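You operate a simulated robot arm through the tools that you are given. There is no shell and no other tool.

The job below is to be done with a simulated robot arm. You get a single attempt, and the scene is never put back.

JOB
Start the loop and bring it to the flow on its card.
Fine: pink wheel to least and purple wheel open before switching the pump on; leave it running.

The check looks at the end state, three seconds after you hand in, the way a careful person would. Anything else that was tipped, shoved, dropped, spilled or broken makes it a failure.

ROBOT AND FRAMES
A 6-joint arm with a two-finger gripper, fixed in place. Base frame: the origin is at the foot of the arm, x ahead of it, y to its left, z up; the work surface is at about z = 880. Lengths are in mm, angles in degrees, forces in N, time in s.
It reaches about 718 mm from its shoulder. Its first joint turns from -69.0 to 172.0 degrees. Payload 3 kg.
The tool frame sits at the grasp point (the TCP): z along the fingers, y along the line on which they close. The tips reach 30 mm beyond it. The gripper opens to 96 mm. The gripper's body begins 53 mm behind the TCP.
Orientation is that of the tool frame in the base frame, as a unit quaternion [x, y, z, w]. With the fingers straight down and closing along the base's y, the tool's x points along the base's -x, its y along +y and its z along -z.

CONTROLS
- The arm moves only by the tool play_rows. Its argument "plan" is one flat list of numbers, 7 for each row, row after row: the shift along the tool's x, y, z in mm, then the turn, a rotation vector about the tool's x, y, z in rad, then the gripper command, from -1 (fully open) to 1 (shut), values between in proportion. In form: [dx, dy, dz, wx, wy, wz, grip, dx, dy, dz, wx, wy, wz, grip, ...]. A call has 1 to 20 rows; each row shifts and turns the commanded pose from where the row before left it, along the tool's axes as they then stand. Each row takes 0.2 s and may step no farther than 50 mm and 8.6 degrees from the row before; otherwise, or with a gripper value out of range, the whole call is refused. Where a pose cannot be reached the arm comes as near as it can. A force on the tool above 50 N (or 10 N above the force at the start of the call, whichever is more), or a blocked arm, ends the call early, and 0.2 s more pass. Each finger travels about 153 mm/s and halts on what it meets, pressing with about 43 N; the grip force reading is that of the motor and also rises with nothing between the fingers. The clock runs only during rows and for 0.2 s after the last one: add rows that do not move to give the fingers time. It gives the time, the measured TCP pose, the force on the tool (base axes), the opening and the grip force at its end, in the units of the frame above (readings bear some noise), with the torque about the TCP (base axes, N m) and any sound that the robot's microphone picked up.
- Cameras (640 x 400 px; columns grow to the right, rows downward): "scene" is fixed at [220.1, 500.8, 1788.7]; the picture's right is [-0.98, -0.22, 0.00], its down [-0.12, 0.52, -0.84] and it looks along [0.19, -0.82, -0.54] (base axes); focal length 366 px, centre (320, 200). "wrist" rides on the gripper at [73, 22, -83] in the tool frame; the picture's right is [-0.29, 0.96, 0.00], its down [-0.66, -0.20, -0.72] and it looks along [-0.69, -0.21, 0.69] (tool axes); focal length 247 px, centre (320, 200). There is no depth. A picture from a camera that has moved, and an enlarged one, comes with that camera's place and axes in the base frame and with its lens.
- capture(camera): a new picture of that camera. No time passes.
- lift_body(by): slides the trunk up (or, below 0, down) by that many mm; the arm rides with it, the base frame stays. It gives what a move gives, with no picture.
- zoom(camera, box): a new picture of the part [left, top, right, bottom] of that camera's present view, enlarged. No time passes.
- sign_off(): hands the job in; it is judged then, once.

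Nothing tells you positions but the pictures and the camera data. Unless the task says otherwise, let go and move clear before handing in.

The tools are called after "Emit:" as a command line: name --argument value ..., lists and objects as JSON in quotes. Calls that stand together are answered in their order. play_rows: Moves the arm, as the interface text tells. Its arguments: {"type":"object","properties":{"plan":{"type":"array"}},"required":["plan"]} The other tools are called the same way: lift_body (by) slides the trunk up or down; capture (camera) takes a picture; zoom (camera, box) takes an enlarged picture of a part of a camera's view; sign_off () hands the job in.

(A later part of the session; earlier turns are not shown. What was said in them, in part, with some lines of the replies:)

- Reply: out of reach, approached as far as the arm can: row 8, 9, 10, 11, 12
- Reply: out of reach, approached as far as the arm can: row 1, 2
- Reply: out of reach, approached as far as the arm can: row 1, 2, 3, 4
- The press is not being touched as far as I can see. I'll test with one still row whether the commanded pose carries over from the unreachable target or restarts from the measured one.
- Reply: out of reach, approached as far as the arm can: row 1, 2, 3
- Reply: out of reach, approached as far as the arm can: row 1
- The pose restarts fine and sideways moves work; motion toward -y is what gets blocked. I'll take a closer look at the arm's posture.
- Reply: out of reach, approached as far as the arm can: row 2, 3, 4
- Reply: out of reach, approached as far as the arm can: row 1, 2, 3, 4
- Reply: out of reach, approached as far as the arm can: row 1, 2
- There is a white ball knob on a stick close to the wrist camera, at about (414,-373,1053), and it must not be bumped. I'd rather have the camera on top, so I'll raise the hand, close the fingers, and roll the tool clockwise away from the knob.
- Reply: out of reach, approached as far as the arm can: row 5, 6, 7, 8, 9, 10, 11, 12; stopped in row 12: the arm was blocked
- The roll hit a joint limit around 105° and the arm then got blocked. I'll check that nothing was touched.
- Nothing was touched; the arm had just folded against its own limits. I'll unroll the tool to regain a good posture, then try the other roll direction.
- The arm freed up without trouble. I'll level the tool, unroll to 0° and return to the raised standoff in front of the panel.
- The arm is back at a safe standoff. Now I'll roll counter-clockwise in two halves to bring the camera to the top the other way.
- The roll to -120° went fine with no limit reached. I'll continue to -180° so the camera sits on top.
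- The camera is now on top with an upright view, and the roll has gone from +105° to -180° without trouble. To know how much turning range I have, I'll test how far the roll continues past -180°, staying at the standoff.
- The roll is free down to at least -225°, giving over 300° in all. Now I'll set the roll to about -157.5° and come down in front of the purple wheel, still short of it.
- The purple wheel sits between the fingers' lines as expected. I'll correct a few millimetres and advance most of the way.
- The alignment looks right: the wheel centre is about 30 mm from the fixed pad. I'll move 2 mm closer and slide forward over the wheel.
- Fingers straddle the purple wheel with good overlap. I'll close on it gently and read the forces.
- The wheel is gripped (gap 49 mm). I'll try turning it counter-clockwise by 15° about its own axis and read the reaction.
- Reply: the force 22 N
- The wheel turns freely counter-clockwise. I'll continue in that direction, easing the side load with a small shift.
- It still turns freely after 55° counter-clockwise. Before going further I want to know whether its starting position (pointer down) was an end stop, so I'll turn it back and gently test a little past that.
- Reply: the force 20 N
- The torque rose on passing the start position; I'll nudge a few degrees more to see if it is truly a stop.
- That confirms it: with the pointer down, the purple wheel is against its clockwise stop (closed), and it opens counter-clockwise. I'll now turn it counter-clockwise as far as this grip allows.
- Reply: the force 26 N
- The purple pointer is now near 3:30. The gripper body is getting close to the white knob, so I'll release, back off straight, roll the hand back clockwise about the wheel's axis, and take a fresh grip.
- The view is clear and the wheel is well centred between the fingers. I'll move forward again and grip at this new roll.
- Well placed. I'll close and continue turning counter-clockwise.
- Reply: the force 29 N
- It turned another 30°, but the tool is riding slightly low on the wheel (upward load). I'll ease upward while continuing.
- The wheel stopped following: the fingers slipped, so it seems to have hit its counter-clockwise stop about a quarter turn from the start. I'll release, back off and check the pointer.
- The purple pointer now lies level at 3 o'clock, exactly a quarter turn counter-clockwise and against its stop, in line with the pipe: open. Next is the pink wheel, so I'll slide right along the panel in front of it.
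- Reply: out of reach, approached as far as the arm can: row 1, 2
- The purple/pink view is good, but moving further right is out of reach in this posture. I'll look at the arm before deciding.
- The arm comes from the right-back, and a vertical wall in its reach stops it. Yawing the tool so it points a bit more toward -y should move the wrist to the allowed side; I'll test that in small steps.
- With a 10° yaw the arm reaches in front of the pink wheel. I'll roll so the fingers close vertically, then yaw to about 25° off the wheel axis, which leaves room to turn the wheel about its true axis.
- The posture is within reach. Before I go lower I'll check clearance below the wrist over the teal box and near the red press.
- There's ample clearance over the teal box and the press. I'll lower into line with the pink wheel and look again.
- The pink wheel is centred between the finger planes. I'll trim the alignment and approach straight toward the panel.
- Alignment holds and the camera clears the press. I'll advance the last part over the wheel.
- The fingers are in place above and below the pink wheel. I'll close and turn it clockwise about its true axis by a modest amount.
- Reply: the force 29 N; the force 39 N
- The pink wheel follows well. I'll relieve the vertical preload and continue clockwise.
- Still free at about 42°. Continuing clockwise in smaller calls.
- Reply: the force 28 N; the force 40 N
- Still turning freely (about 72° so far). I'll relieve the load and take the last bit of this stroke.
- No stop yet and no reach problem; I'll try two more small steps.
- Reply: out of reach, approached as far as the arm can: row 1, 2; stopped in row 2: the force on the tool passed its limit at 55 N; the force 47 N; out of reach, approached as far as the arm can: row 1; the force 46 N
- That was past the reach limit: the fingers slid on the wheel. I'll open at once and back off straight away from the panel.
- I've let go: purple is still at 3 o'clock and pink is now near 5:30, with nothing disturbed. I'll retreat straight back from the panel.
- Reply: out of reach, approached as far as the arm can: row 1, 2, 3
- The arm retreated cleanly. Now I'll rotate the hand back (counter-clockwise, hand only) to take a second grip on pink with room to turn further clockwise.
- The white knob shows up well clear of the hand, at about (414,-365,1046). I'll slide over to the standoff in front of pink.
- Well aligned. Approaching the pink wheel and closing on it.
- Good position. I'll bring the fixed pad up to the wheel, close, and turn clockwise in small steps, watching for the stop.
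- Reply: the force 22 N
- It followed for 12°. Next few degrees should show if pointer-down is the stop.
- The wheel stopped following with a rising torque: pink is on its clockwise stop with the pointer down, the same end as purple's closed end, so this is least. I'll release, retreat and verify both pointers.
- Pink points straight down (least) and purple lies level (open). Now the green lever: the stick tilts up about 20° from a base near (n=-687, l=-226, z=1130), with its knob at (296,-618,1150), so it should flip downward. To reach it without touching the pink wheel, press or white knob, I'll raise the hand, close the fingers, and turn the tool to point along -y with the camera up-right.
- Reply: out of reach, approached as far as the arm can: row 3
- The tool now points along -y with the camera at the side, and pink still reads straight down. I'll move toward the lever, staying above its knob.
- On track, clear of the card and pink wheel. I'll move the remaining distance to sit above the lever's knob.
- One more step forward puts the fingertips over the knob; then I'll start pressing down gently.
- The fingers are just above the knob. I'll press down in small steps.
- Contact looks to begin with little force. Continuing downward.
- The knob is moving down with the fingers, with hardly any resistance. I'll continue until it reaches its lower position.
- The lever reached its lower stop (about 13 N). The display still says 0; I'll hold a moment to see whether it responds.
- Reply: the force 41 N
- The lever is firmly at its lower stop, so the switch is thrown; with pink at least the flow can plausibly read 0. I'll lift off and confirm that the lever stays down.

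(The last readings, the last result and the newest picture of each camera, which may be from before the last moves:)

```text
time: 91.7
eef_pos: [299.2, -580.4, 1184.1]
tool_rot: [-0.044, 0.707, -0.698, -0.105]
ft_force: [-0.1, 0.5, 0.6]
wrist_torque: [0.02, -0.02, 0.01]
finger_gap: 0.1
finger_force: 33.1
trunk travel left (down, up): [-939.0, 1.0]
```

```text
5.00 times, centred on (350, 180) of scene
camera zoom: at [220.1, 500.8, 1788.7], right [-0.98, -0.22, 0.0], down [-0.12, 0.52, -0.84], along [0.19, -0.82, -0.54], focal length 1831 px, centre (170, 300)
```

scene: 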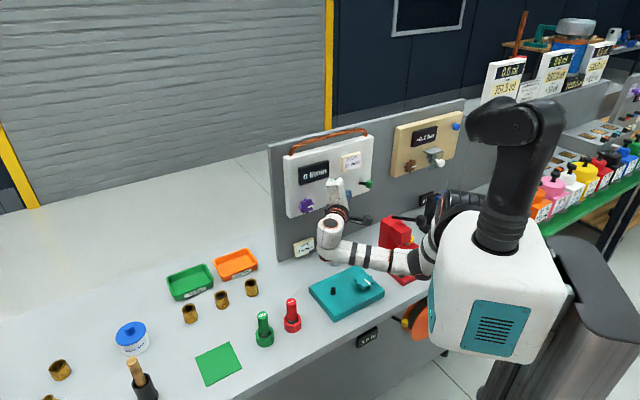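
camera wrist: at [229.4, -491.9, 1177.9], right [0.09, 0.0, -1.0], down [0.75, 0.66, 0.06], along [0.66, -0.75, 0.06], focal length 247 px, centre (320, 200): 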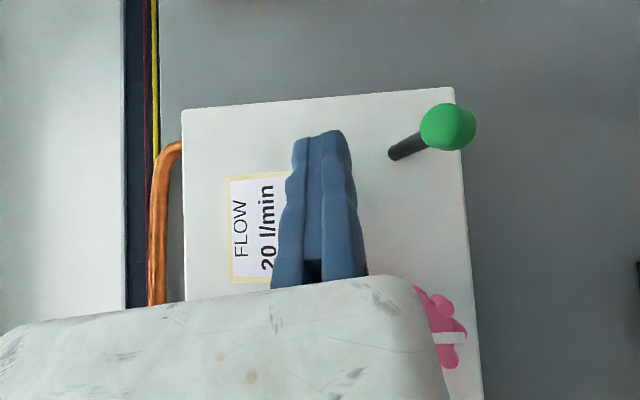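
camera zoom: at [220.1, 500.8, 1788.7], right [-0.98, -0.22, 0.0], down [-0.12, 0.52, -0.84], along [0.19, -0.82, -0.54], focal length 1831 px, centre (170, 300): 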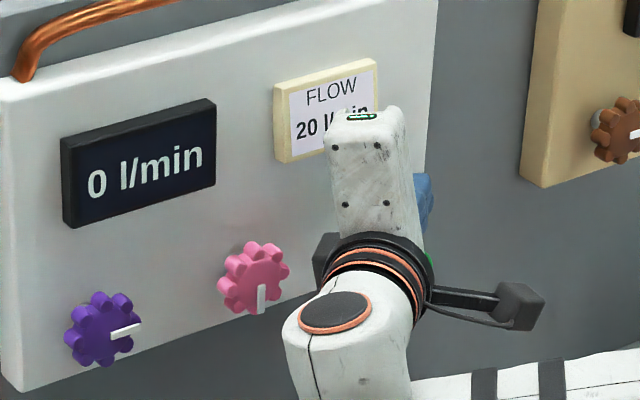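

The lever stays down. Now back to the pink wheel: I'll retrace my path and restore the wheel-turning orientation.

Emit:
play_rows --plan '[-11.2, -0.85, -28.1, 0, 0, 0, 1, -11.2, -0.85, -28.1, 0, 0, 0, 1, -11.2, -0.85, -28.1, 0, 0, 0, 1, -11.2, -0.85, -28.1, 0, 0, 0, 1]'

Emit:
play_rows --plan '[0, 0, 0, -0.0374, -0.0567, 0.0844, 1, 0, 0, 0, -0.0374, -0.0567, 0.0844, 1, 0, 0, 0, -0.0374, -0.0567, 0.0844, 1, 0, 0, 0, -0.0374, -0.0567, 0.0844, 1, 0, 0, 0, -0.0374, -0.0567, 0.0844, 1, 0, 0, 0, -0.0374, -0.0567, 0.0844, 1, 0, 0, 0, -0.0374, -0.0567, 0.0844, 1, 0, 0, 0, -0.0374, -0.0567, 0.0844, 1, 0, 0, 0, 0.0369, 0, -0.0791, 1, 0, 0, 0, 0.0369, 0, -0.0791, 1]'

Emit:
capture --camera "wrist"

Emit:
zoom --camera "scene" --box '[280, 120, 420, 230]'

```text
time: 92.7
eef_pos: [354.4, -471.7, 1180.2]
tool_rot: [-0.044, 0.705, -0.7, -0.105]
ft_force: [-0.2, 1.0, 1.2]
wrist_torque: [0.0, 0.01, -0.03]
finger_gap: 0.2
finger_force: 33.4
trunk travel left (down, up): [-939.0, 1.0]
```

```text
time: 94.8
eef_pos: [353.3, -473.3, 1179.5]
tool_rot: [0.0, 0.761, -0.605, 0.236]
ft_force: [0.1, -0.3, 0.8]
wrist_torque: [0.0, -0.02, -0.01]
finger_gap: 0.2
finger_force: 33.2
trunk travel left (down, up): [-939.0, 1.0]
```

```text
taken
camera wrist: at [264.5, -411.4, 1145.0], right [0.53, 0.34, -0.77], down [0.27, 0.8, 0.54], along [0.8, -0.5, 0.34], focal length 247 px, centre (320, 200)
```

wrist: 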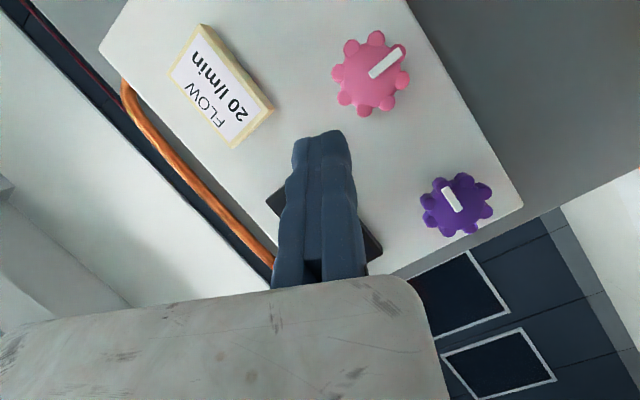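

```text
3.64 times, centred on (350, 175) of scene
camera zoom: at [220.1, 500.8, 1788.7], right [-0.98, -0.22, 0.0], down [-0.12, 0.52, -0.84], along [0.19, -0.82, -0.54], focal length 1331 px, centre (211, 291)
```

zoom: 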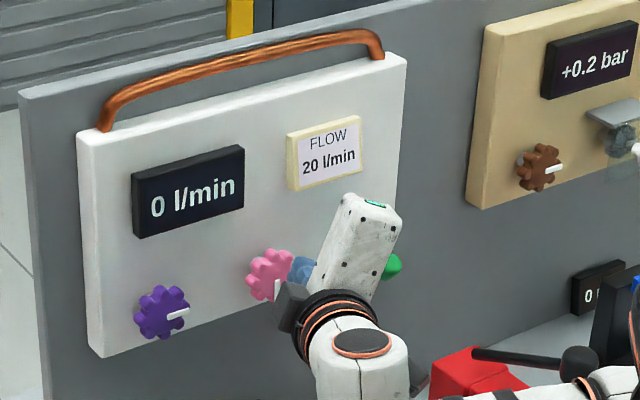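

Pointers are as I left them. I'll open the fingers and lower to the standoff in front of pink.

Emit:
play_rows --plan '[10.4, 23.7, 6.9, 0, 0, 0, -0.375, 10.4, 23.7, 6.9, 0, 0, 0, -0.375, 10.4, 23.7, 6.9, 0, 0, 0, -0.375, 0, 0, 0, 0, 0, 0, -0.375]'

Emit:
capture --camera "wrist"

```text
time: 95.8
eef_pos: [351.8, -482.9, 1098.2]
tool_rot: [0.0, 0.761, -0.604, 0.237]
ft_force: [0.1, -0.3, 0.3]
wrist_torque: [-0.02, -0.05, 0.02]
finger_gap: 65.8
finger_force: 0.0
trunk travel left (down, up): [-939.0, 1.0]
```

```text
taken
camera wrist: at [264.1, -420.7, 1064.8], right [0.54, 0.34, -0.77], down [0.27, 0.8, 0.54], along [0.8, -0.5, 0.34], focal length 247 px, centre (320, 200)
```

wrist: 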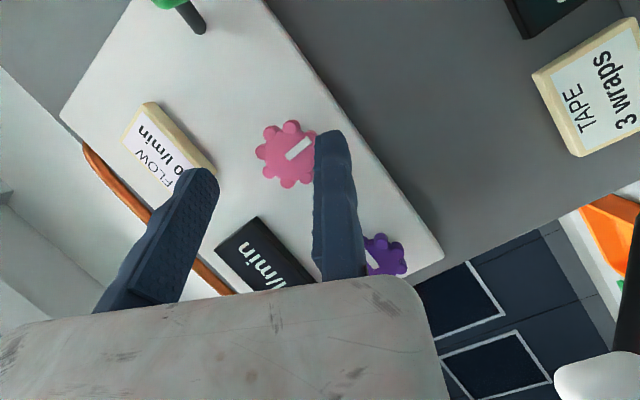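

Aligned. Approaching and gripping pink.

Emit:
play_rows --plan '[-4.9, -1, 10.5, 0, 0, 0, -0.375, -4.9, 0, 10.5, 0, 0, 0, -0.375, -4.9, 0, 10.5, 0, 0, 0, -0.375, -4.9, 0, 10.5, 0, 0, 0, -0.375, -4.9, 0, 10.5, 0, 0, 0, -0.375]'

Emit:
zoom --camera "wrist" --box '[180, 80, 420, 230]'

```text
time: 97.0
eef_pos: [394.3, -523.7, 1099.8]
tool_rot: [0.001, 0.761, -0.605, 0.236]
ft_force: [0.1, -0.3, 0.2]
wrist_torque: [0.0, 0.04, -0.02]
finger_gap: 66.1
finger_force: 0.1
trunk travel left (down, up): [-939.0, 1.0]
```

```text
2.67 times, centred on (300, 155) of wrist
camera zoom: at [305.5, -462.4, 1066.3], right [0.53, 0.34, -0.77], down [0.27, 0.8, 0.54], along [0.8, -0.5, 0.34], focal length 659 px, centre (373, 320)
```

zoom: 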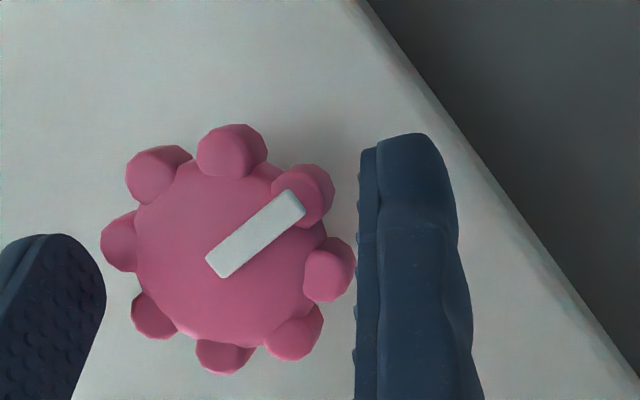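

Slightly off centre along the finger width; I'll shift 3 mm, bring the pad up and close.

Emit:
play_rows --plan '[-3, -3, 0, 0, 0, 0, -0.375, 0, 0, 0, 0, 0, 0, 1, 0, 0, 0, 0, 0, 0, 1]'

Emit:
zoom --camera "wrist" --box '[180, 80, 420, 230]'

Emit:
zoom --camera "scene" --box '[280, 120, 420, 230]'

```text
time: 97.8
eef_pos: [393.6, -525.2, 1109.4]
tool_rot: [0.001, 0.757, -0.608, 0.239]
ft_force: [5.7, -23.6, 38.3]
wrist_torque: [-0.17, 0.55, 0.38]
finger_gap: 49.9
finger_force: 44.3
trunk travel left (down, up): [-939.0, 1.0]
```

```text
2.67 times, centred on (300, 155) of wrist
camera zoom: at [305.0, -464.1, 1074.2], right [0.54, 0.33, -0.77], down [0.27, 0.8, 0.53], along [0.8, -0.49, 0.34], focal length 659 px, centre (373, 320)
```

zoom: 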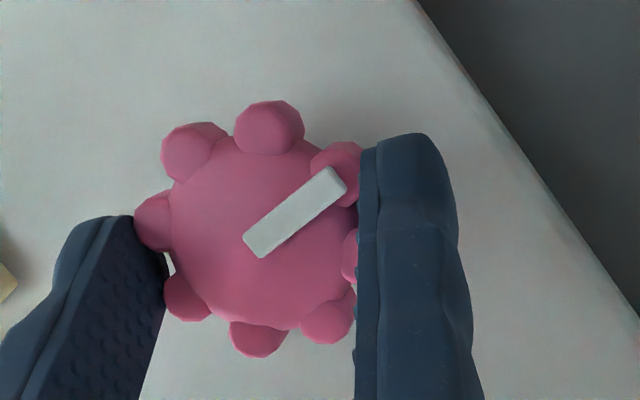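

```text
3.64 times, centred on (350, 175) of scene
camera zoom: at [220.1, 500.8, 1788.7], right [-0.98, -0.22, 0.0], down [-0.12, 0.52, -0.84], along [0.19, -0.82, -0.54], focal length 1331 px, centre (211, 291)
```

zoom: 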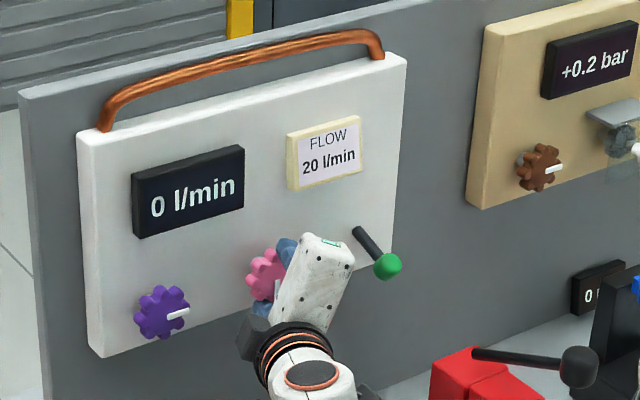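

Gripped well. I'll relieve the preload and turn counter-clockwise 12°, then read the display.

Emit:
play_rows --plan '[-1, -4, 0.6, 0, 0, 0, 1, 2.39, 0.84, 1.11, 0.0443, 0, -0.0949, 1, 2.39, 0.84, 1.11, 0.0443, 0, -0.0949, 1]'

Emit:
zoom --camera "scene" --box '[280, 120, 420, 230]'

Emit:
zoom --camera "wrist" --box '[180, 80, 420, 230]'

```text
time: 98.7
eef_pos: [389.9, -527.9, 1105.6]
tool_rot: [-0.06, 0.729, -0.658, 0.178]
ft_force: [1.4, -14.7, 27.7]
wrist_torque: [-0.12, 0.02, 0.42]
finger_gap: 49.3
finger_force: 44.7
trunk travel left (down, up): [-939.0, 1.0]
```

```text
3.64 times, centred on (350, 175) of scene
camera zoom: at [220.1, 500.8, 1788.7], right [-0.98, -0.22, 0.0], down [-0.12, 0.52, -0.84], along [0.19, -0.82, -0.54], focal length 1331 px, centre (211, 291)
```

zoom: 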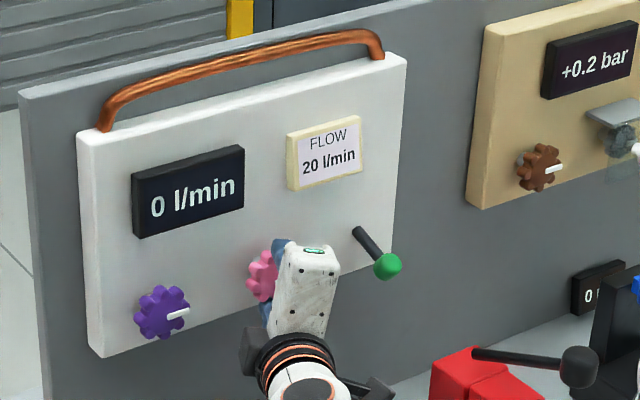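

```text
2.67 times, centred on (300, 155) of wrist
camera zoom: at [296.5, -471.1, 1077.1], right [0.41, 0.21, -0.89], down [0.34, 0.87, 0.37], along [0.85, -0.45, 0.28], focal length 659 px, centre (373, 320)
```

zoom: 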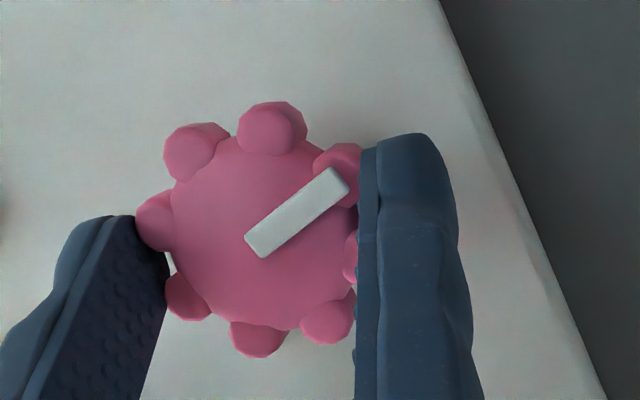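

Still 0 after 12°. I'll continue a bit further and allow some time.

Emit:
play_rows --plan '[0, -2, 0, 0, 0, 0, 1, 2.39, 0.84, 1.11, 0.0443, 0, -0.0949, 1, 2.39, 0.84, 1.11, 0.0443, 0, -0.0949, 1, 0, 0, 0, 0, 0, 0, 1, 0, 0, 0, 0, 0, 0, 1, 0, 0, 0, 0, 0, 0, 1]'

Emit:
zoom --camera "scene" --box '[280, 120, 420, 230]'

```text
time: 100.0
eef_pos: [385.4, -531.9, 1105.8]
tool_rot: [0.121, -0.69, 0.703, -0.117]
ft_force: [-3.5, -3.4, 7.9]
wrist_torque: [0.27, 0.19, 0.15]
finger_gap: 49.2
finger_force: 44.8
trunk travel left (down, up): [-939.0, 1.0]
```

```text
3.64 times, centred on (350, 175) of scene
camera zoom: at [220.1, 500.8, 1788.7], right [-0.98, -0.22, 0.0], down [-0.12, 0.52, -0.84], along [0.19, -0.82, -0.54], focal length 1331 px, centre (211, 291)
```

zoom: 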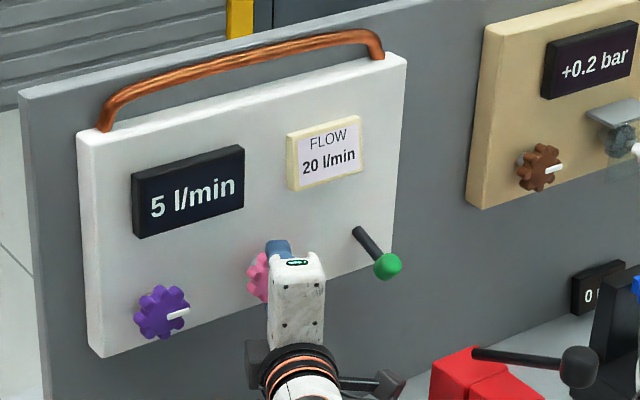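

The display now reads 5 l/min: the pump runs and pink increases counter-clockwise, so my setup was right. I'll wait a moment to see whether the reading has settled.

Emit:
play_rows --plan '[0, 0, 0, 0, 0, 0, 1, 0, 0, 0, 0, 0, 0, 1, 0, 0, 0, 0, 0, 0, 1, 0, 0, 0, 0, 0, 0, 1, 0, 0, 0, 0, 0, 0, 1]'

Emit:
zoom --camera "scene" --box '[300, 150, 350, 185]'

Emit:
zoom --camera "wrist" --box '[180, 80, 420, 230]'

```text
time: 101.2
eef_pos: [385.6, -530.5, 1105.4]
tool_rot: [0.121, -0.691, 0.703, -0.117]
ft_force: [-6.7, 2.5, 0.0]
wrist_torque: [0.37, 0.24, -0.39]
finger_gap: 49.3
finger_force: 44.6
trunk travel left (down, up): [-939.0, 1.0]
```

```text
11.43 times, centred on (325, 168) of scene
camera zoom: at [220.1, 500.8, 1788.7], right [-0.98, -0.22, 0.0], down [-0.12, 0.52, -0.84], along [0.19, -0.82, -0.54], focal length 4184 px, centre (263, 571)
```

zoom: 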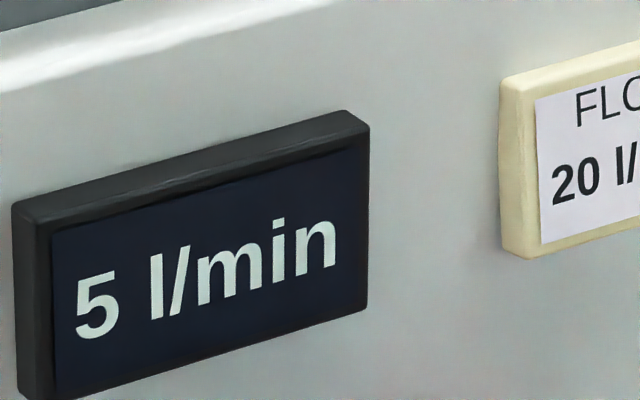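

```text
2.67 times, centred on (300, 155) of wrist
camera zoom: at [289.1, -478.0, 1081.8], right [0.27, 0.08, -0.96], down [0.38, 0.9, 0.19], along [0.88, -0.42, 0.22], focal length 659 px, centre (373, 320)
```

zoom: 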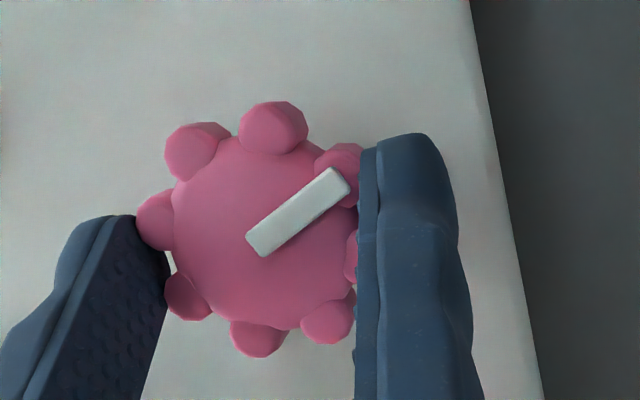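

5 l/min is steady at about 24°. I'll keep turning counter-clockwise as far as this grip allows.

Emit:
play_rows --plan '[2.39, 0.84, 1.11, 0.0443, 0, -0.0949, 1, 2.39, 0.84, 1.11, 0.0443, 0, -0.0949, 1, 2.39, 0.84, 1.11, 0.0443, 0, -0.0949, 1, 0, 0, 0, 0, 0, 0, 1, 0, 0, 0, 0, 0, 0, 1, 0, 0, 0, 0, 0, 0, 1]'

Emit:
zoom --camera "scene" --box '[280, 120, 420, 230]'

Emit:
zoom --camera "wrist" --box '[180, 80, 420, 230]'

```text
time: 102.7
eef_pos: [379.8, -537.9, 1103.7]
tool_rot: [0.211, -0.619, 0.756, -0.024]
ft_force: [-9.9, 7.8, -9.3]
wrist_torque: [0.64, 0.62, 0.16]
finger_gap: 49.0
finger_force: 44.9
trunk travel left (down, up): [-939.0, 1.0]
```

```text
3.64 times, centred on (350, 175) of scene
camera zoom: at [220.1, 500.8, 1788.7], right [-0.98, -0.22, 0.0], down [-0.12, 0.52, -0.84], along [0.19, -0.82, -0.54], focal length 1331 px, centre (211, 291)
```

zoom: 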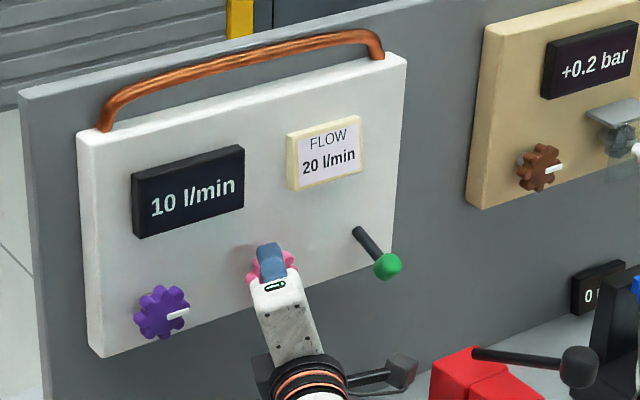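

```text
2.67 times, centred on (300, 155) of wrist
camera zoom: at [279.6, -487.3, 1091.9], right [0.05, -0.14, -0.99], down [0.4, 0.91, -0.1], along [0.92, -0.39, 0.1], focal length 659 px, centre (373, 320)
```

zoom: 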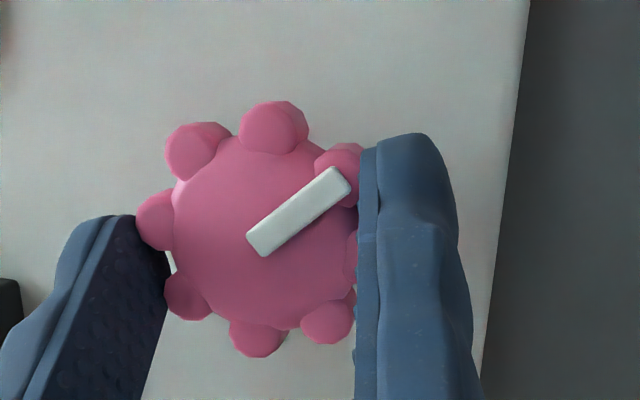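

10 l/min at about 42°. I'll continue with another 12° in this grip.

Emit:
play_rows --plan '[2.39, 0.84, 1.11, 0.0443, 0, -0.0949, 1, 0, 0, 0, 0, 0, 0, 1, 0, 0, 0, 0, 0, 0, 1, 0, 0, 0, 0, 0, 0, 1]'

Emit:
zoom --camera "scene" --box '[300, 150, 350, 185]'

Emit:
play_rows --plan '[2.39, 0.84, 1.11, 0.0443, 0, -0.0949, 1, 0, 0, 0, 0, 0, 0, 1, 0, 0, 0, 0, 0, 0, 1, 0, 0, 0, 0, 0, 0, 1]'

Emit:
zoom --camera "scene" --box '[300, 150, 350, 185]'

Emit:
zoom --camera "wrist" --box '[180, 80, 420, 230]'

```text
time: 103.7
eef_pos: [379.1, -538.9, 1103.9]
tool_rot: [0.239, -0.591, 0.771, 0.008]
ft_force: [-10.9, 7.3, -9.3]
wrist_torque: [0.54, 0.48, 0.17]
finger_gap: 49.2
finger_force: 45.0
trunk travel left (down, up): [-939.0, 1.0]
```

```text
11.43 times, centred on (325, 168) of scene
camera zoom: at [220.1, 500.8, 1788.7], right [-0.98, -0.22, 0.0], down [-0.12, 0.52, -0.84], along [0.19, -0.82, -0.54], focal length 4184 px, centre (263, 571)
```

zoom: 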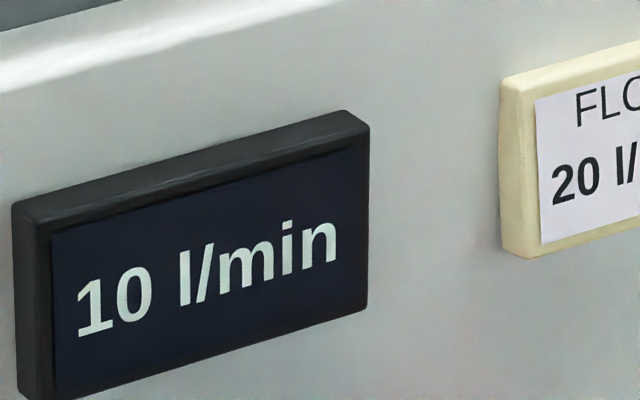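

```text
time: 104.7
eef_pos: [375.7, -541.8, 1105.1]
tool_rot: [0.266, -0.562, 0.782, 0.039]
ft_force: [-9.0, 3.4, -5.8]
wrist_torque: [0.33, 0.27, -0.17]
finger_gap: 49.0
finger_force: 45.2
trunk travel left (down, up): [-939.0, 1.0]
```

```text
11.43 times, centred on (325, 168) of scene
camera zoom: at [220.1, 500.8, 1788.7], right [-0.98, -0.22, 0.0], down [-0.12, 0.52, -0.84], along [0.19, -0.82, -0.54], focal length 4184 px, centre (263, 571)
```

zoom: 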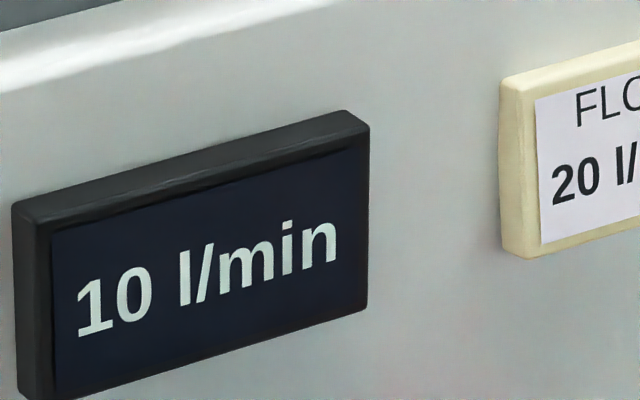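

```text
2.67 times, centred on (300, 155) of wrist
camera zoom: at [274.7, -492.0, 1100.4], right [-0.09, -0.28, -0.96], down [0.37, 0.88, -0.29], along [0.93, -0.38, 0.02], focal length 659 px, centre (373, 320)
```

zoom: 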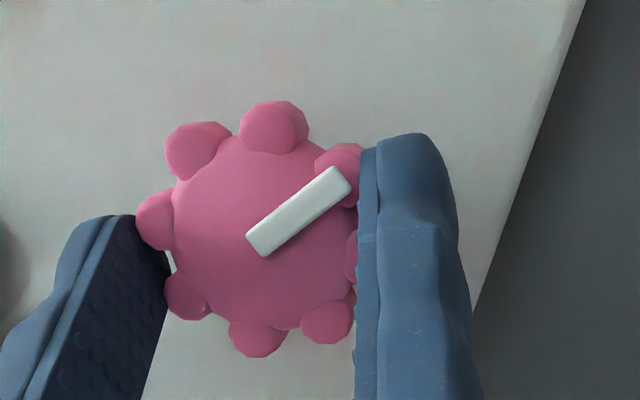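

The display holds 10 from about 42° to 54°, so it steps in 5s. I'll regrip: open, back straight off, swing the hand back 45° about the wheel axis, and come in again.

Emit:
play_rows --plan '[0, 0, 0, 0, 0, 0, -0.375, 0, 0, 0, 0, 0, 0, -0.375, 2.5, 2.5, -5.2, 0, 0, 0, -0.375, 4.9, 0, -10.5, 0, 0, 0, -0.375, 4.9, 0, -10.5, 0, 0, 0, -0.375, 4.9, 0, -10.5, 0, 0, 0, -0.375, 4.9, 0, -10.5, 0, 0, 0, -0.375, 4.9, 0, -10.5, 0, 0, 0, -0.375]'

Emit:
play_rows --plan '[-3.36, -1.46, -1.57, -0.0553, 0, 0.1186, -0.375, -3.36, -1.46, -1.57, -0.0553, 0, 0.1186, -0.375, -3.36, -1.46, -1.57, -0.0553, 0, 0.1186, -0.375, -3.36, -1.46, -1.57, -0.0553, 0, 0.1186, -0.375, -3.36, -1.46, -1.57, -0.0553, 0, 0.1186, -0.375, -3.36, -1.46, -1.57, -0.0553, 0, 0.1186, -0.375]'

Emit:
capture --camera "wrist"

Emit:
zoom --camera "scene" --box '[280, 120, 420, 230]'

```text
time: 106.5
eef_pos: [332.4, -497.7, 1101.7]
tool_rot: [0.266, -0.563, 0.782, 0.038]
ft_force: [-0.1, -0.9, -0.2]
wrist_torque: [0.02, 0.01, -0.02]
finger_gap: 65.8
finger_force: 0.1
trunk travel left (down, up): [-939.0, 1.0]
```

```text
time: 107.8
eef_pos: [348.7, -480.3, 1105.3]
tool_rot: [-0.044, 0.739, -0.645, 0.192]
ft_force: [0.5, 0.5, 0.9]
wrist_torque: [0.01, 0.0, -0.01]
finger_gap: 66.1
finger_force: 0.1
trunk travel left (down, up): [-939.0, 1.0]
```

```text
taken
camera wrist: at [257.0, -421.8, 1074.2], right [0.45, 0.25, -0.86], down [0.32, 0.85, 0.41], along [0.83, -0.46, 0.3], focal length 247 px, centre (320, 200)
```

wrist: 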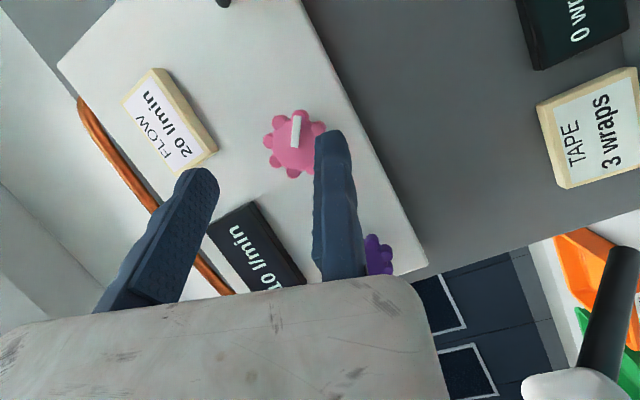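

```text
3.64 times, centred on (350, 175) of scene
camera zoom: at [220.1, 500.8, 1788.7], right [-0.98, -0.22, 0.0], down [-0.12, 0.52, -0.84], along [0.19, -0.82, -0.54], focal length 1331 px, centre (211, 291)
```

zoom: 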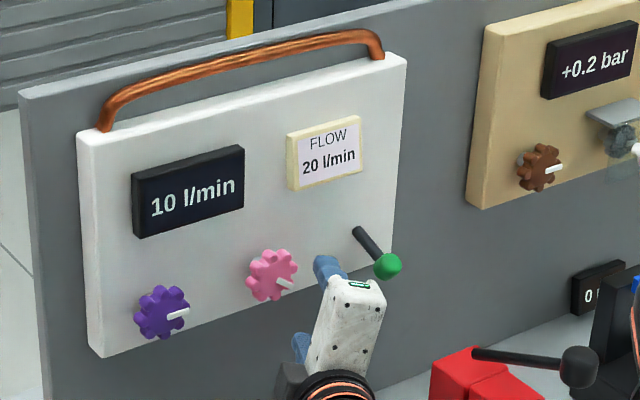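

The pointer's position confirms the wheel stayed put, at 10 l/min. Trimming and moving in for the next grip.

Emit:
play_rows --plan '[0.6, 2.5, 1.7, 0, 0, 0, -0.375, -5.1, 0, 11, 0, 0, 0, -0.375, -5.1, 0, 11, 0, 0, 0, -0.375, -5.1, 0, 11, 0, 0, 0, -0.375, -5.1, 0, 11, 0, 0, 0, -0.375, -5.1, 0, 11, 0, 0, 0, -0.375]'

Emit:
zoom --camera "wrist" --box '[180, 80, 420, 230]'

```text
time: 109.2
eef_pos: [391.6, -526.3, 1103.4]
tool_rot: [-0.046, 0.738, -0.645, 0.192]
ft_force: [0.1, 0.4, 0.2]
wrist_torque: [0.01, -0.02, 0.02]
finger_gap: 66.1
finger_force: 0.0
trunk travel left (down, up): [-939.0, 1.0]
```

```text
2.67 times, centred on (300, 155) of wrist
camera zoom: at [300.3, -467.4, 1072.1], right [0.44, 0.25, -0.86], down [0.32, 0.85, 0.41], along [0.84, -0.46, 0.3], focal length 659 px, centre (373, 320)
```

zoom: 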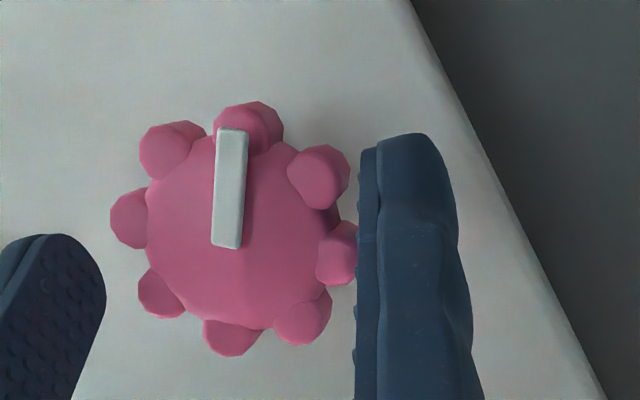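

Good fit. Closing and reading forces.

Emit:
play_rows --plan '[0, -2, 0, 0, 0, 0, -0.375, 0, 0, 0, 0, 0, 0, 1, 0, 0, 0, 0, 0, 0, 1]'

Emit:
play_rows --plan '[0, -2.5, 0, 0, 0, 0, 1, 2.39, 0.84, 1.11, 0.0443, 0, -0.0949, 1, 0, 0, 0, 0, 0, 0, 1, 0, 0, 0, 0, 0, 0, 1]'

Emit:
zoom --camera "wrist" --box '[180, 80, 420, 230]'

Emit:
zoom --camera "scene" --box '[300, 150, 350, 185]'

```text
time: 110.0
eef_pos: [391.0, -526.2, 1107.2]
tool_rot: [-0.045, 0.737, -0.646, 0.194]
ft_force: [4.9, -10.2, 19.4]
wrist_torque: [-0.03, 0.31, -0.17]
finger_gap: 49.2
finger_force: 45.3
trunk travel left (down, up): [-939.0, 1.0]
```

```text
time: 111.0
eef_pos: [388.6, -526.7, 1106.6]
tool_rot: [-0.075, 0.72, -0.67, 0.163]
ft_force: [6.0, -8.4, 17.0]
wrist_torque: [-0.1, 0.17, 0.76]
finger_gap: 49.1
finger_force: 44.4
trunk travel left (down, up): [-939.0, 1.0]
```

```text
2.67 times, centred on (300, 155) of wrist
camera zoom: at [295.2, -471.4, 1078.5], right [0.38, 0.18, -0.91], down [0.35, 0.88, 0.32], along [0.86, -0.44, 0.27], focal length 659 px, centre (373, 320)
```

zoom: 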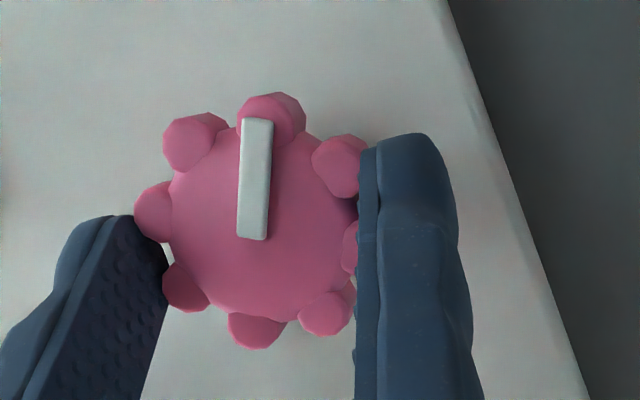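

```text
11.43 times, centred on (325, 168) of scene
camera zoom: at [220.1, 500.8, 1788.7], right [-0.98, -0.22, 0.0], down [-0.12, 0.52, -0.84], along [0.19, -0.82, -0.54], focal length 4184 px, centre (263, 571)
```

zoom: 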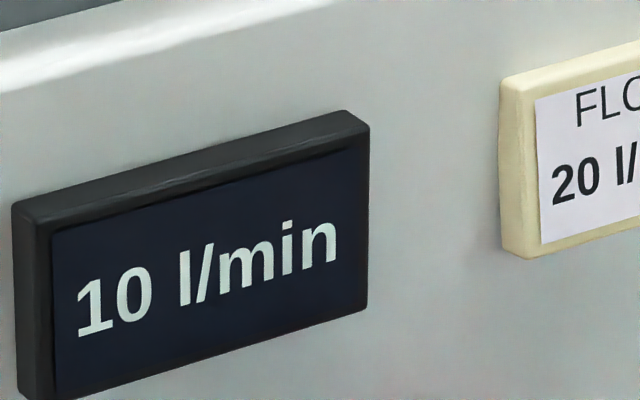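

Still 10 at about 60°. Stepping on in 6° and 3° moves to find each change.

Emit:
play_rows --plan '[2.39, 0.3, 1.11, 0.0443, 0, -0.0949, 1, 0, 0, 0, 0, 0, 0, 1, 0, 0, 0, 0, 0, 0, 1, 0, 0, 0, 0, 0, 0, 1]'

Emit:
zoom --camera "scene" --box '[300, 150, 350, 185]'

Emit:
play_rows --plan '[1.19, 0.2, 0.55, 0.0221, 0, -0.0474, 1, 0, 0, 0, 0, 0, 0, 1, 0, 0, 0, 0, 0, 0, 1, 0, 0, 0, 0, 0, 0, 1]'

Emit:
zoom --camera "scene" --box '[300, 150, 350, 185]'

```text
time: 112.0
eef_pos: [388.2, -529.2, 1104.2]
tool_rot: [-0.106, 0.701, -0.693, 0.132]
ft_force: [4.8, -2.5, 10.6]
wrist_torque: [0.1, 0.26, 0.39]
finger_gap: 49.2
finger_force: 45.1
trunk travel left (down, up): [-939.0, 1.0]
```

```text
11.43 times, centred on (325, 168) of scene
camera zoom: at [220.1, 500.8, 1788.7], right [-0.98, -0.22, 0.0], down [-0.12, 0.52, -0.84], along [0.19, -0.82, -0.54], focal length 4184 px, centre (263, 571)
```

zoom: 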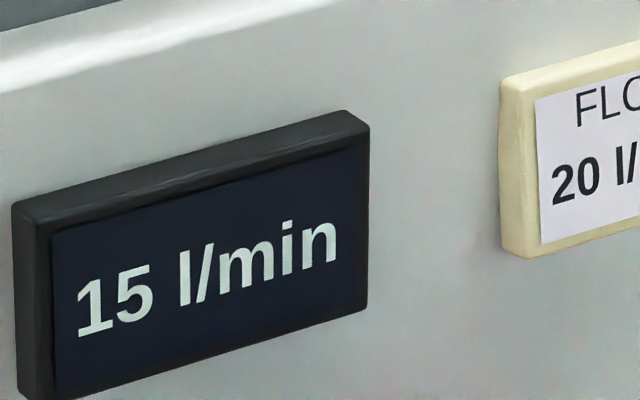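

```text
time: 113.0
eef_pos: [386.7, -530.0, 1105.0]
tool_rot: [0.122, -0.69, 0.704, -0.117]
ft_force: [2.2, -2.3, 7.7]
wrist_torque: [-0.04, 0.09, 0.14]
finger_gap: 49.2
finger_force: 45.4
trunk travel left (down, up): [-939.0, 1.0]
```

```text
11.43 times, centred on (325, 168) of scene
camera zoom: at [220.1, 500.8, 1788.7], right [-0.98, -0.22, 0.0], down [-0.12, 0.52, -0.84], along [0.19, -0.82, -0.54], focal length 4184 px, centre (263, 571)
```

zoom: 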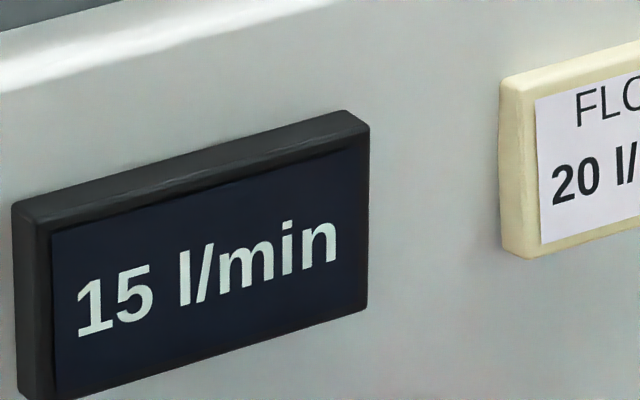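

15 l/min appeared between 60° and 66°. That puts the 20 mark near 100°. Continuing toward the 15→20 change.

Emit:
play_rows --plan '[2.39, 0.3, 1.11, 0.0443, 0, -0.0949, 1, 2.39, 0.6, 1.11, 0.0443, 0, -0.0949, 1, 0, 0, 0, 0, 0, 0, 1, 0, 0, 0, 0, 0, 0, 1, 0, 0, 0, 0, 0, 0, 1]'

Emit:
zoom --camera "scene" --box '[300, 150, 350, 185]'

Emit:
play_rows --plan '[1.19, 0.4, 0.55, 0.0221, 0, -0.0474, 1, 0, 0, 0, 0, 0, 0, 1, 0, 0, 0, 0, 0, 0, 1, 0, 0, 0, 0, 0, 0, 1]'

Emit:
zoom --camera "scene" --box '[300, 150, 350, 185]'

```text
time: 114.2
eef_pos: [382.0, -533.7, 1104.8]
tool_rot: [0.182, -0.645, 0.741, -0.054]
ft_force: [0.2, 2.3, 1.1]
wrist_torque: [0.29, 0.42, 0.32]
finger_gap: 49.3
finger_force: 45.0
trunk travel left (down, up): [-939.0, 1.0]
```

```text
11.43 times, centred on (325, 168) of scene
camera zoom: at [220.1, 500.8, 1788.7], right [-0.98, -0.22, 0.0], down [-0.12, 0.52, -0.84], along [0.19, -0.82, -0.54], focal length 4184 px, centre (263, 571)
```

zoom: 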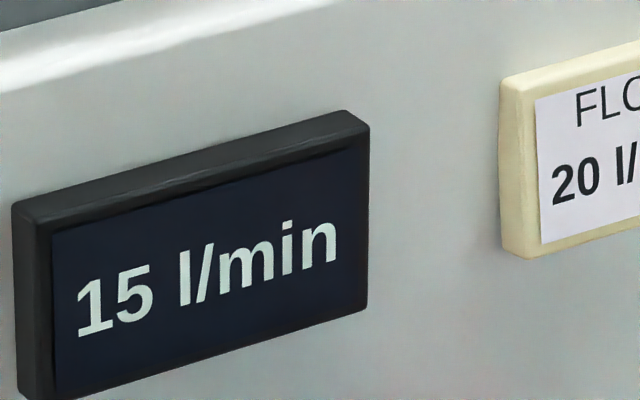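

```text
time: 115.2
eef_pos: [382.2, -533.8, 1103.1]
tool_rot: [0.196, -0.632, 0.749, -0.039]
ft_force: [-1.8, 6.2, -6.0]
wrist_torque: [0.1, 0.2, 0.07]
finger_gap: 49.0
finger_force: 44.5
trunk travel left (down, up): [-939.0, 1.0]
```

```text
11.43 times, centred on (325, 168) of scene
camera zoom: at [220.1, 500.8, 1788.7], right [-0.98, -0.22, 0.0], down [-0.12, 0.52, -0.84], along [0.19, -0.82, -0.54], focal length 4184 px, centre (263, 571)
```

zoom: 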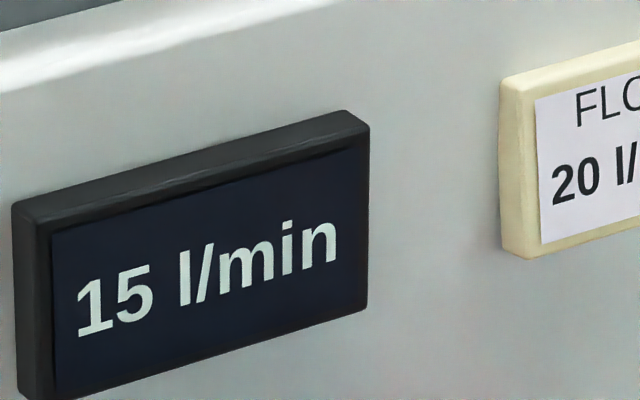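

Still 15 at 84°. Next 3° steps.

Emit:
play_rows --plan '[1.19, 0.6, 0.55, 0.0221, 0, -0.0474, 1, 0, 0, 0, 0, 0, 0, 1, 0, 0, 0, 0, 0, 0, 1, 0, 0, 0, 0, 0, 0, 1]'

Emit:
zoom --camera "scene" --box '[300, 150, 350, 185]'

Emit:
play_rows --plan '[1.19, 0.6, 0.55, 0.0221, 0, -0.0474, 1, 0, 0, 0, 0, 0, 0, 1, 0, 0, 0, 0, 0, 0, 1, 0, 0, 0, 0, 0, 0, 1]'

Emit:
zoom --camera "scene" --box '[300, 150, 350, 185]'

Emit:
zoom --camera "wrist" --box '[180, 80, 420, 230]'

```text
time: 116.2
eef_pos: [381.6, -535.8, 1103.8]
tool_rot: [0.211, -0.618, 0.757, -0.023]
ft_force: [-3.5, 10.5, -12.1]
wrist_torque: [0.28, 0.47, 0.12]
finger_gap: 49.3
finger_force: 44.9
trunk travel left (down, up): [-939.0, 1.0]
```

```text
11.43 times, centred on (325, 168) of scene
camera zoom: at [220.1, 500.8, 1788.7], right [-0.98, -0.22, 0.0], down [-0.12, 0.52, -0.84], along [0.19, -0.82, -0.54], focal length 4184 px, centre (263, 571)
```

zoom: 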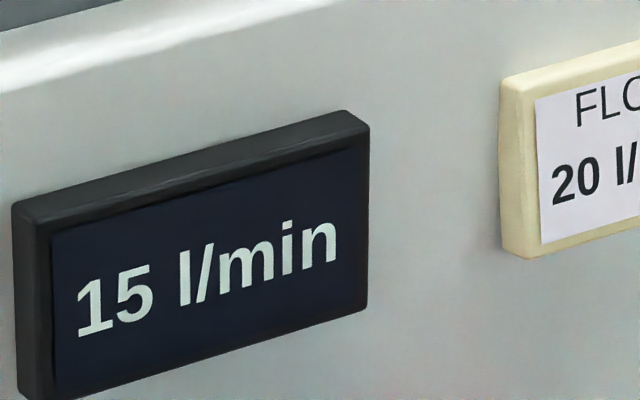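

```text
time: 117.2
eef_pos: [379.2, -536.7, 1103.9]
tool_rot: [0.225, -0.605, 0.763, -0.007]
ft_force: [-5.9, 13.5, -17.3]
wrist_torque: [0.14, 0.37, 0.16]
finger_gap: 48.9
finger_force: 44.9
trunk travel left (down, up): [-939.0, 1.0]
```

```text
11.43 times, centred on (325, 168) of scene
camera zoom: at [220.1, 500.8, 1788.7], right [-0.98, -0.22, 0.0], down [-0.12, 0.52, -0.84], along [0.19, -0.82, -0.54], focal length 4184 px, centre (263, 571)
```

zoom: 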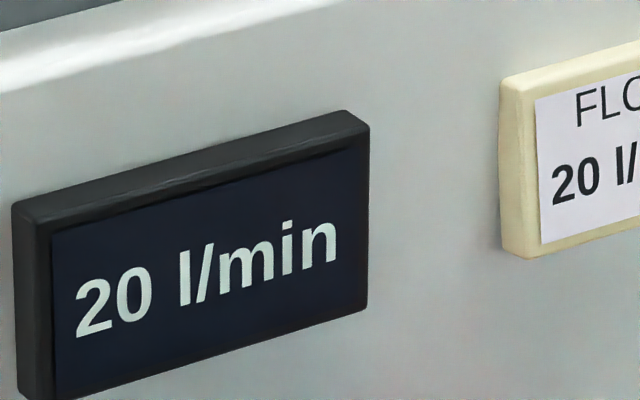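

```text
2.67 times, centred on (300, 155) of wrist
camera zoom: at [278.7, -487.1, 1093.5], right [0.01, -0.17, -0.98], down [0.39, 0.91, -0.15], along [0.92, -0.38, 0.08], focal length 659 px, centre (373, 320)
```

zoom: 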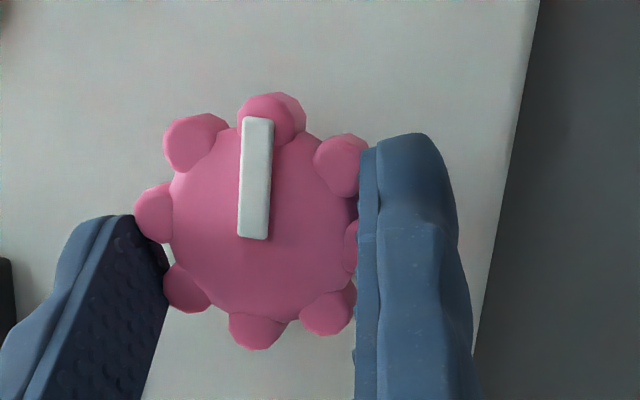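

The display just changed to 20 l/min at about 89°, so the middle of the 20 band is near 101°. I'll turn about 10.5° more to sit in the centre of the band.

Emit:
play_rows --plan '[2.08, 1.7, 0.97, 0.0387, 0, -0.083, 1, 2.08, 1.7, 0.97, 0.0387, 0, -0.083, 1, 0, 0, 0, 0, 0, 0, 1, 0, 0, 0, 0, 0, 0, 1, 0, 0, 0, 0, 0, 0, 1]'

Emit:
zoom --camera "scene" --box '[300, 150, 350, 185]'

Emit:
zoom --camera "wrist" --box '[180, 80, 420, 230]'

```text
time: 118.5
eef_pos: [375.9, -540.3, 1104.2]
tool_rot: [0.273, -0.552, 0.786, 0.046]
ft_force: [0.7, 3.0, 3.2]
wrist_torque: [0.13, 0.17, 0.55]
finger_gap: 48.9
finger_force: 44.8
trunk travel left (down, up): [-939.0, 1.0]
```

```text
11.43 times, centred on (325, 168) of scene
camera zoom: at [220.1, 500.8, 1788.7], right [-0.98, -0.22, 0.0], down [-0.12, 0.52, -0.84], along [0.19, -0.82, -0.54], focal length 4184 px, centre (263, 571)
```

zoom: 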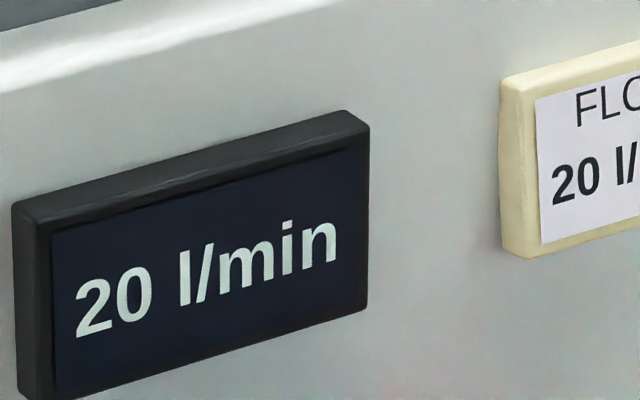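

```text
2.67 times, centred on (300, 155) of wrist
camera zoom: at [274.6, -491.3, 1100.5], right [-0.11, -0.3, -0.95], down [0.36, 0.88, -0.32], along [0.93, -0.38, 0.01], focal length 659 px, centre (373, 320)
```

zoom: 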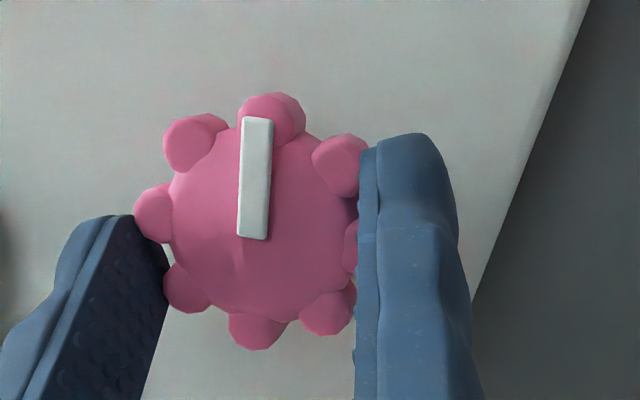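

At about 100.5° it reads a steady 20 l/min, mid-band. I'll release without disturbing the wheel and back straight off.

Emit:
play_rows --plan '[0, 0, 0, 0, 0, 0, -0.375, 0, 0, 0, 0, 0, 0, -0.375, 0, 3, 0, 0, 0, 0, -0.375, 2.5, 0, -5.2, 0, 0, 0, -0.375, 4.9, 0, -10.5, 0, 0, 0, -0.375, 4.9, 0, -10.5, 0, 0, 0, -0.375, 4.9, 0, -10.5, 0, 0, 0, -0.375, 4.9, 0, -10.5, 0, 0, 0, -0.375, 4.9, 0, -10.5, 0, 0, 0, -0.375]'

Emit:
capture --camera "wrist"

Emit:
zoom --camera "scene" --box '[280, 120, 420, 230]'

```text
time: 120.5
eef_pos: [329.9, -497.4, 1100.8]
tool_rot: [0.274, -0.554, 0.785, 0.047]
ft_force: [0.2, 0.1, 0.5]
wrist_torque: [0.01, -0.01, -0.01]
finger_gap: 66.0
finger_force: 0.1
trunk travel left (down, up): [-939.0, 1.0]
```

```text
taken
camera wrist: at [227.6, -448.8, 1096.2], right [-0.11, -0.3, -0.95], down [0.36, 0.88, -0.32], along [0.93, -0.38, 0.01], focal length 247 px, centre (320, 200)
```

wrist: 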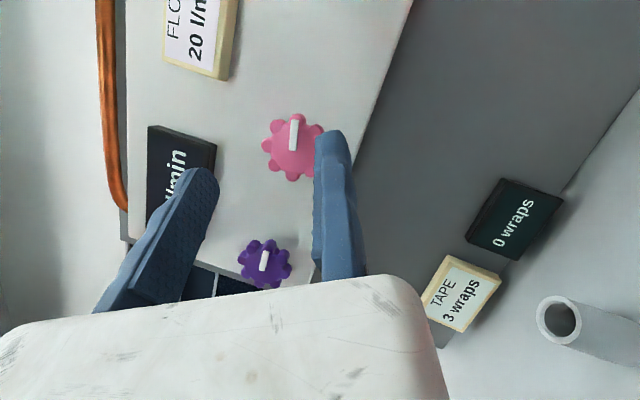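

```text
3.64 times, centred on (350, 175) of scene
camera zoom: at [220.1, 500.8, 1788.7], right [-0.98, -0.22, 0.0], down [-0.12, 0.52, -0.84], along [0.19, -0.82, -0.54], focal length 1331 px, centre (211, 291)
```

zoom: 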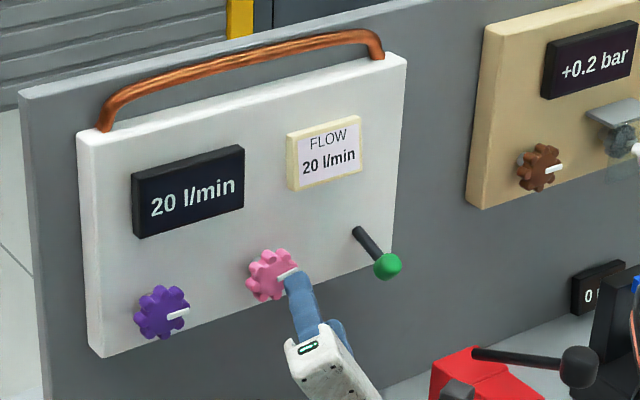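

It reads 20 l/min with the hand off; purple is open, the lever is down. I'll move the arm further clear and take a last full look.

Emit:
play_rows --plan '[16.4, -21.1, -3.4, 0, 0, 0, -0.375, 16.4, -21.1, -3.4, 0, 0, 0, -0.375, 16.4, -21.1, -3.4, 0, 0, 0, -0.375]'

Emit:
capture --camera "scene"

Emit:
zoom --camera "scene" --box '[270, 110, 470, 310]'

Emit:
zoom --camera "scene" --box '[285, 140, 385, 220]'

```text
time: 121.2
eef_pos: [308.0, -474.7, 1174.2]
tool_rot: [0.274, -0.554, 0.785, 0.047]
ft_force: [0.5, -0.1, 0.4]
wrist_torque: [0.01, -0.01, 0.0]
finger_gap: 65.9
finger_force: 0.1
trunk travel left (down, up): [-939.0, 1.0]
```

```text
taken
```

scene: 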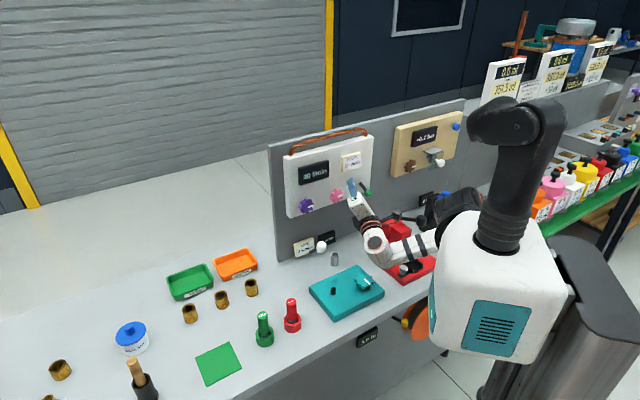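

```text
2.00 times, centred on (370, 210) of scene
camera zoom: at [220.1, 500.8, 1788.7], right [-0.98, -0.22, 0.0], down [-0.12, 0.52, -0.84], along [0.19, -0.82, -0.54], focal length 732 px, centre (220, 180)
```

zoom: 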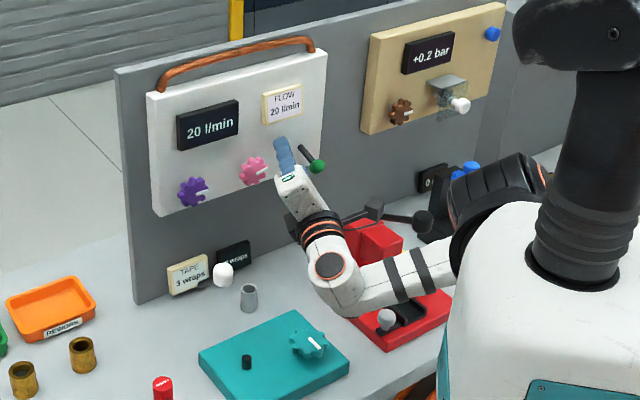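

```text
5.00 times, centred on (335, 180) of scene
camera zoom: at [220.1, 500.8, 1788.7], right [-0.98, -0.22, 0.0], down [-0.12, 0.52, -0.84], along [0.19, -0.82, -0.54], focal length 1831 px, centre (245, 300)
```

zoom: 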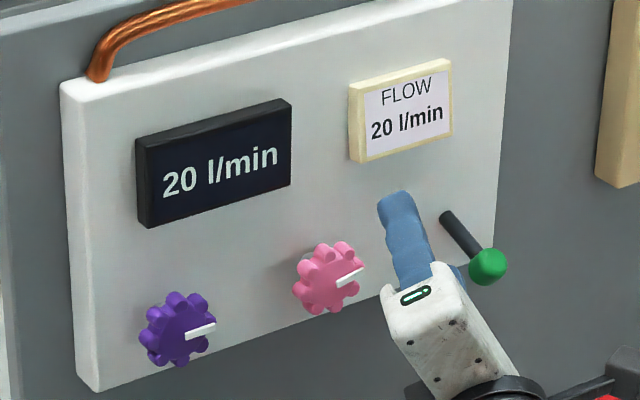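

The display shows a steady 20 l/min to match the card, and the lever is down with the pump running. Purple is open, the hand is off everything, and nothing else on the bench looks moved. Handing in.

Emit:
sign_off

```text
The job is handed in.
```

The loop is running at 20 l/min, matching its card, and I've handed the job in. The display read 20 with the arm clear of the panel.

- **Before the pump:** I turned the purple wheel a quarter turn counter-clockwise to its stop and the pink wheel clockwise to its stop. Nothing on the panel marks "open" or "least". I took purple's starting stop as closed and the matching stop on pink as least.
- **Switching on:** I pushed the green lever down and it stayed there. The display stayed at 0 until I turned pink up, then rose in steps, which fits both wheels having been set correctly.
- **Setting the flow:** The display moves in steps of 5, so I set pink near the middle of the range that reads 20, not at its edge.

While first turning pink down, before the pump was on, the arm ran out of reach and the fingers slipped on the wheel at about 55 N. I released, took a new grip and finished the turn, and saw no damage to the wheel or panel. Nothing else on the bench looked moved or touched in the last pictures.
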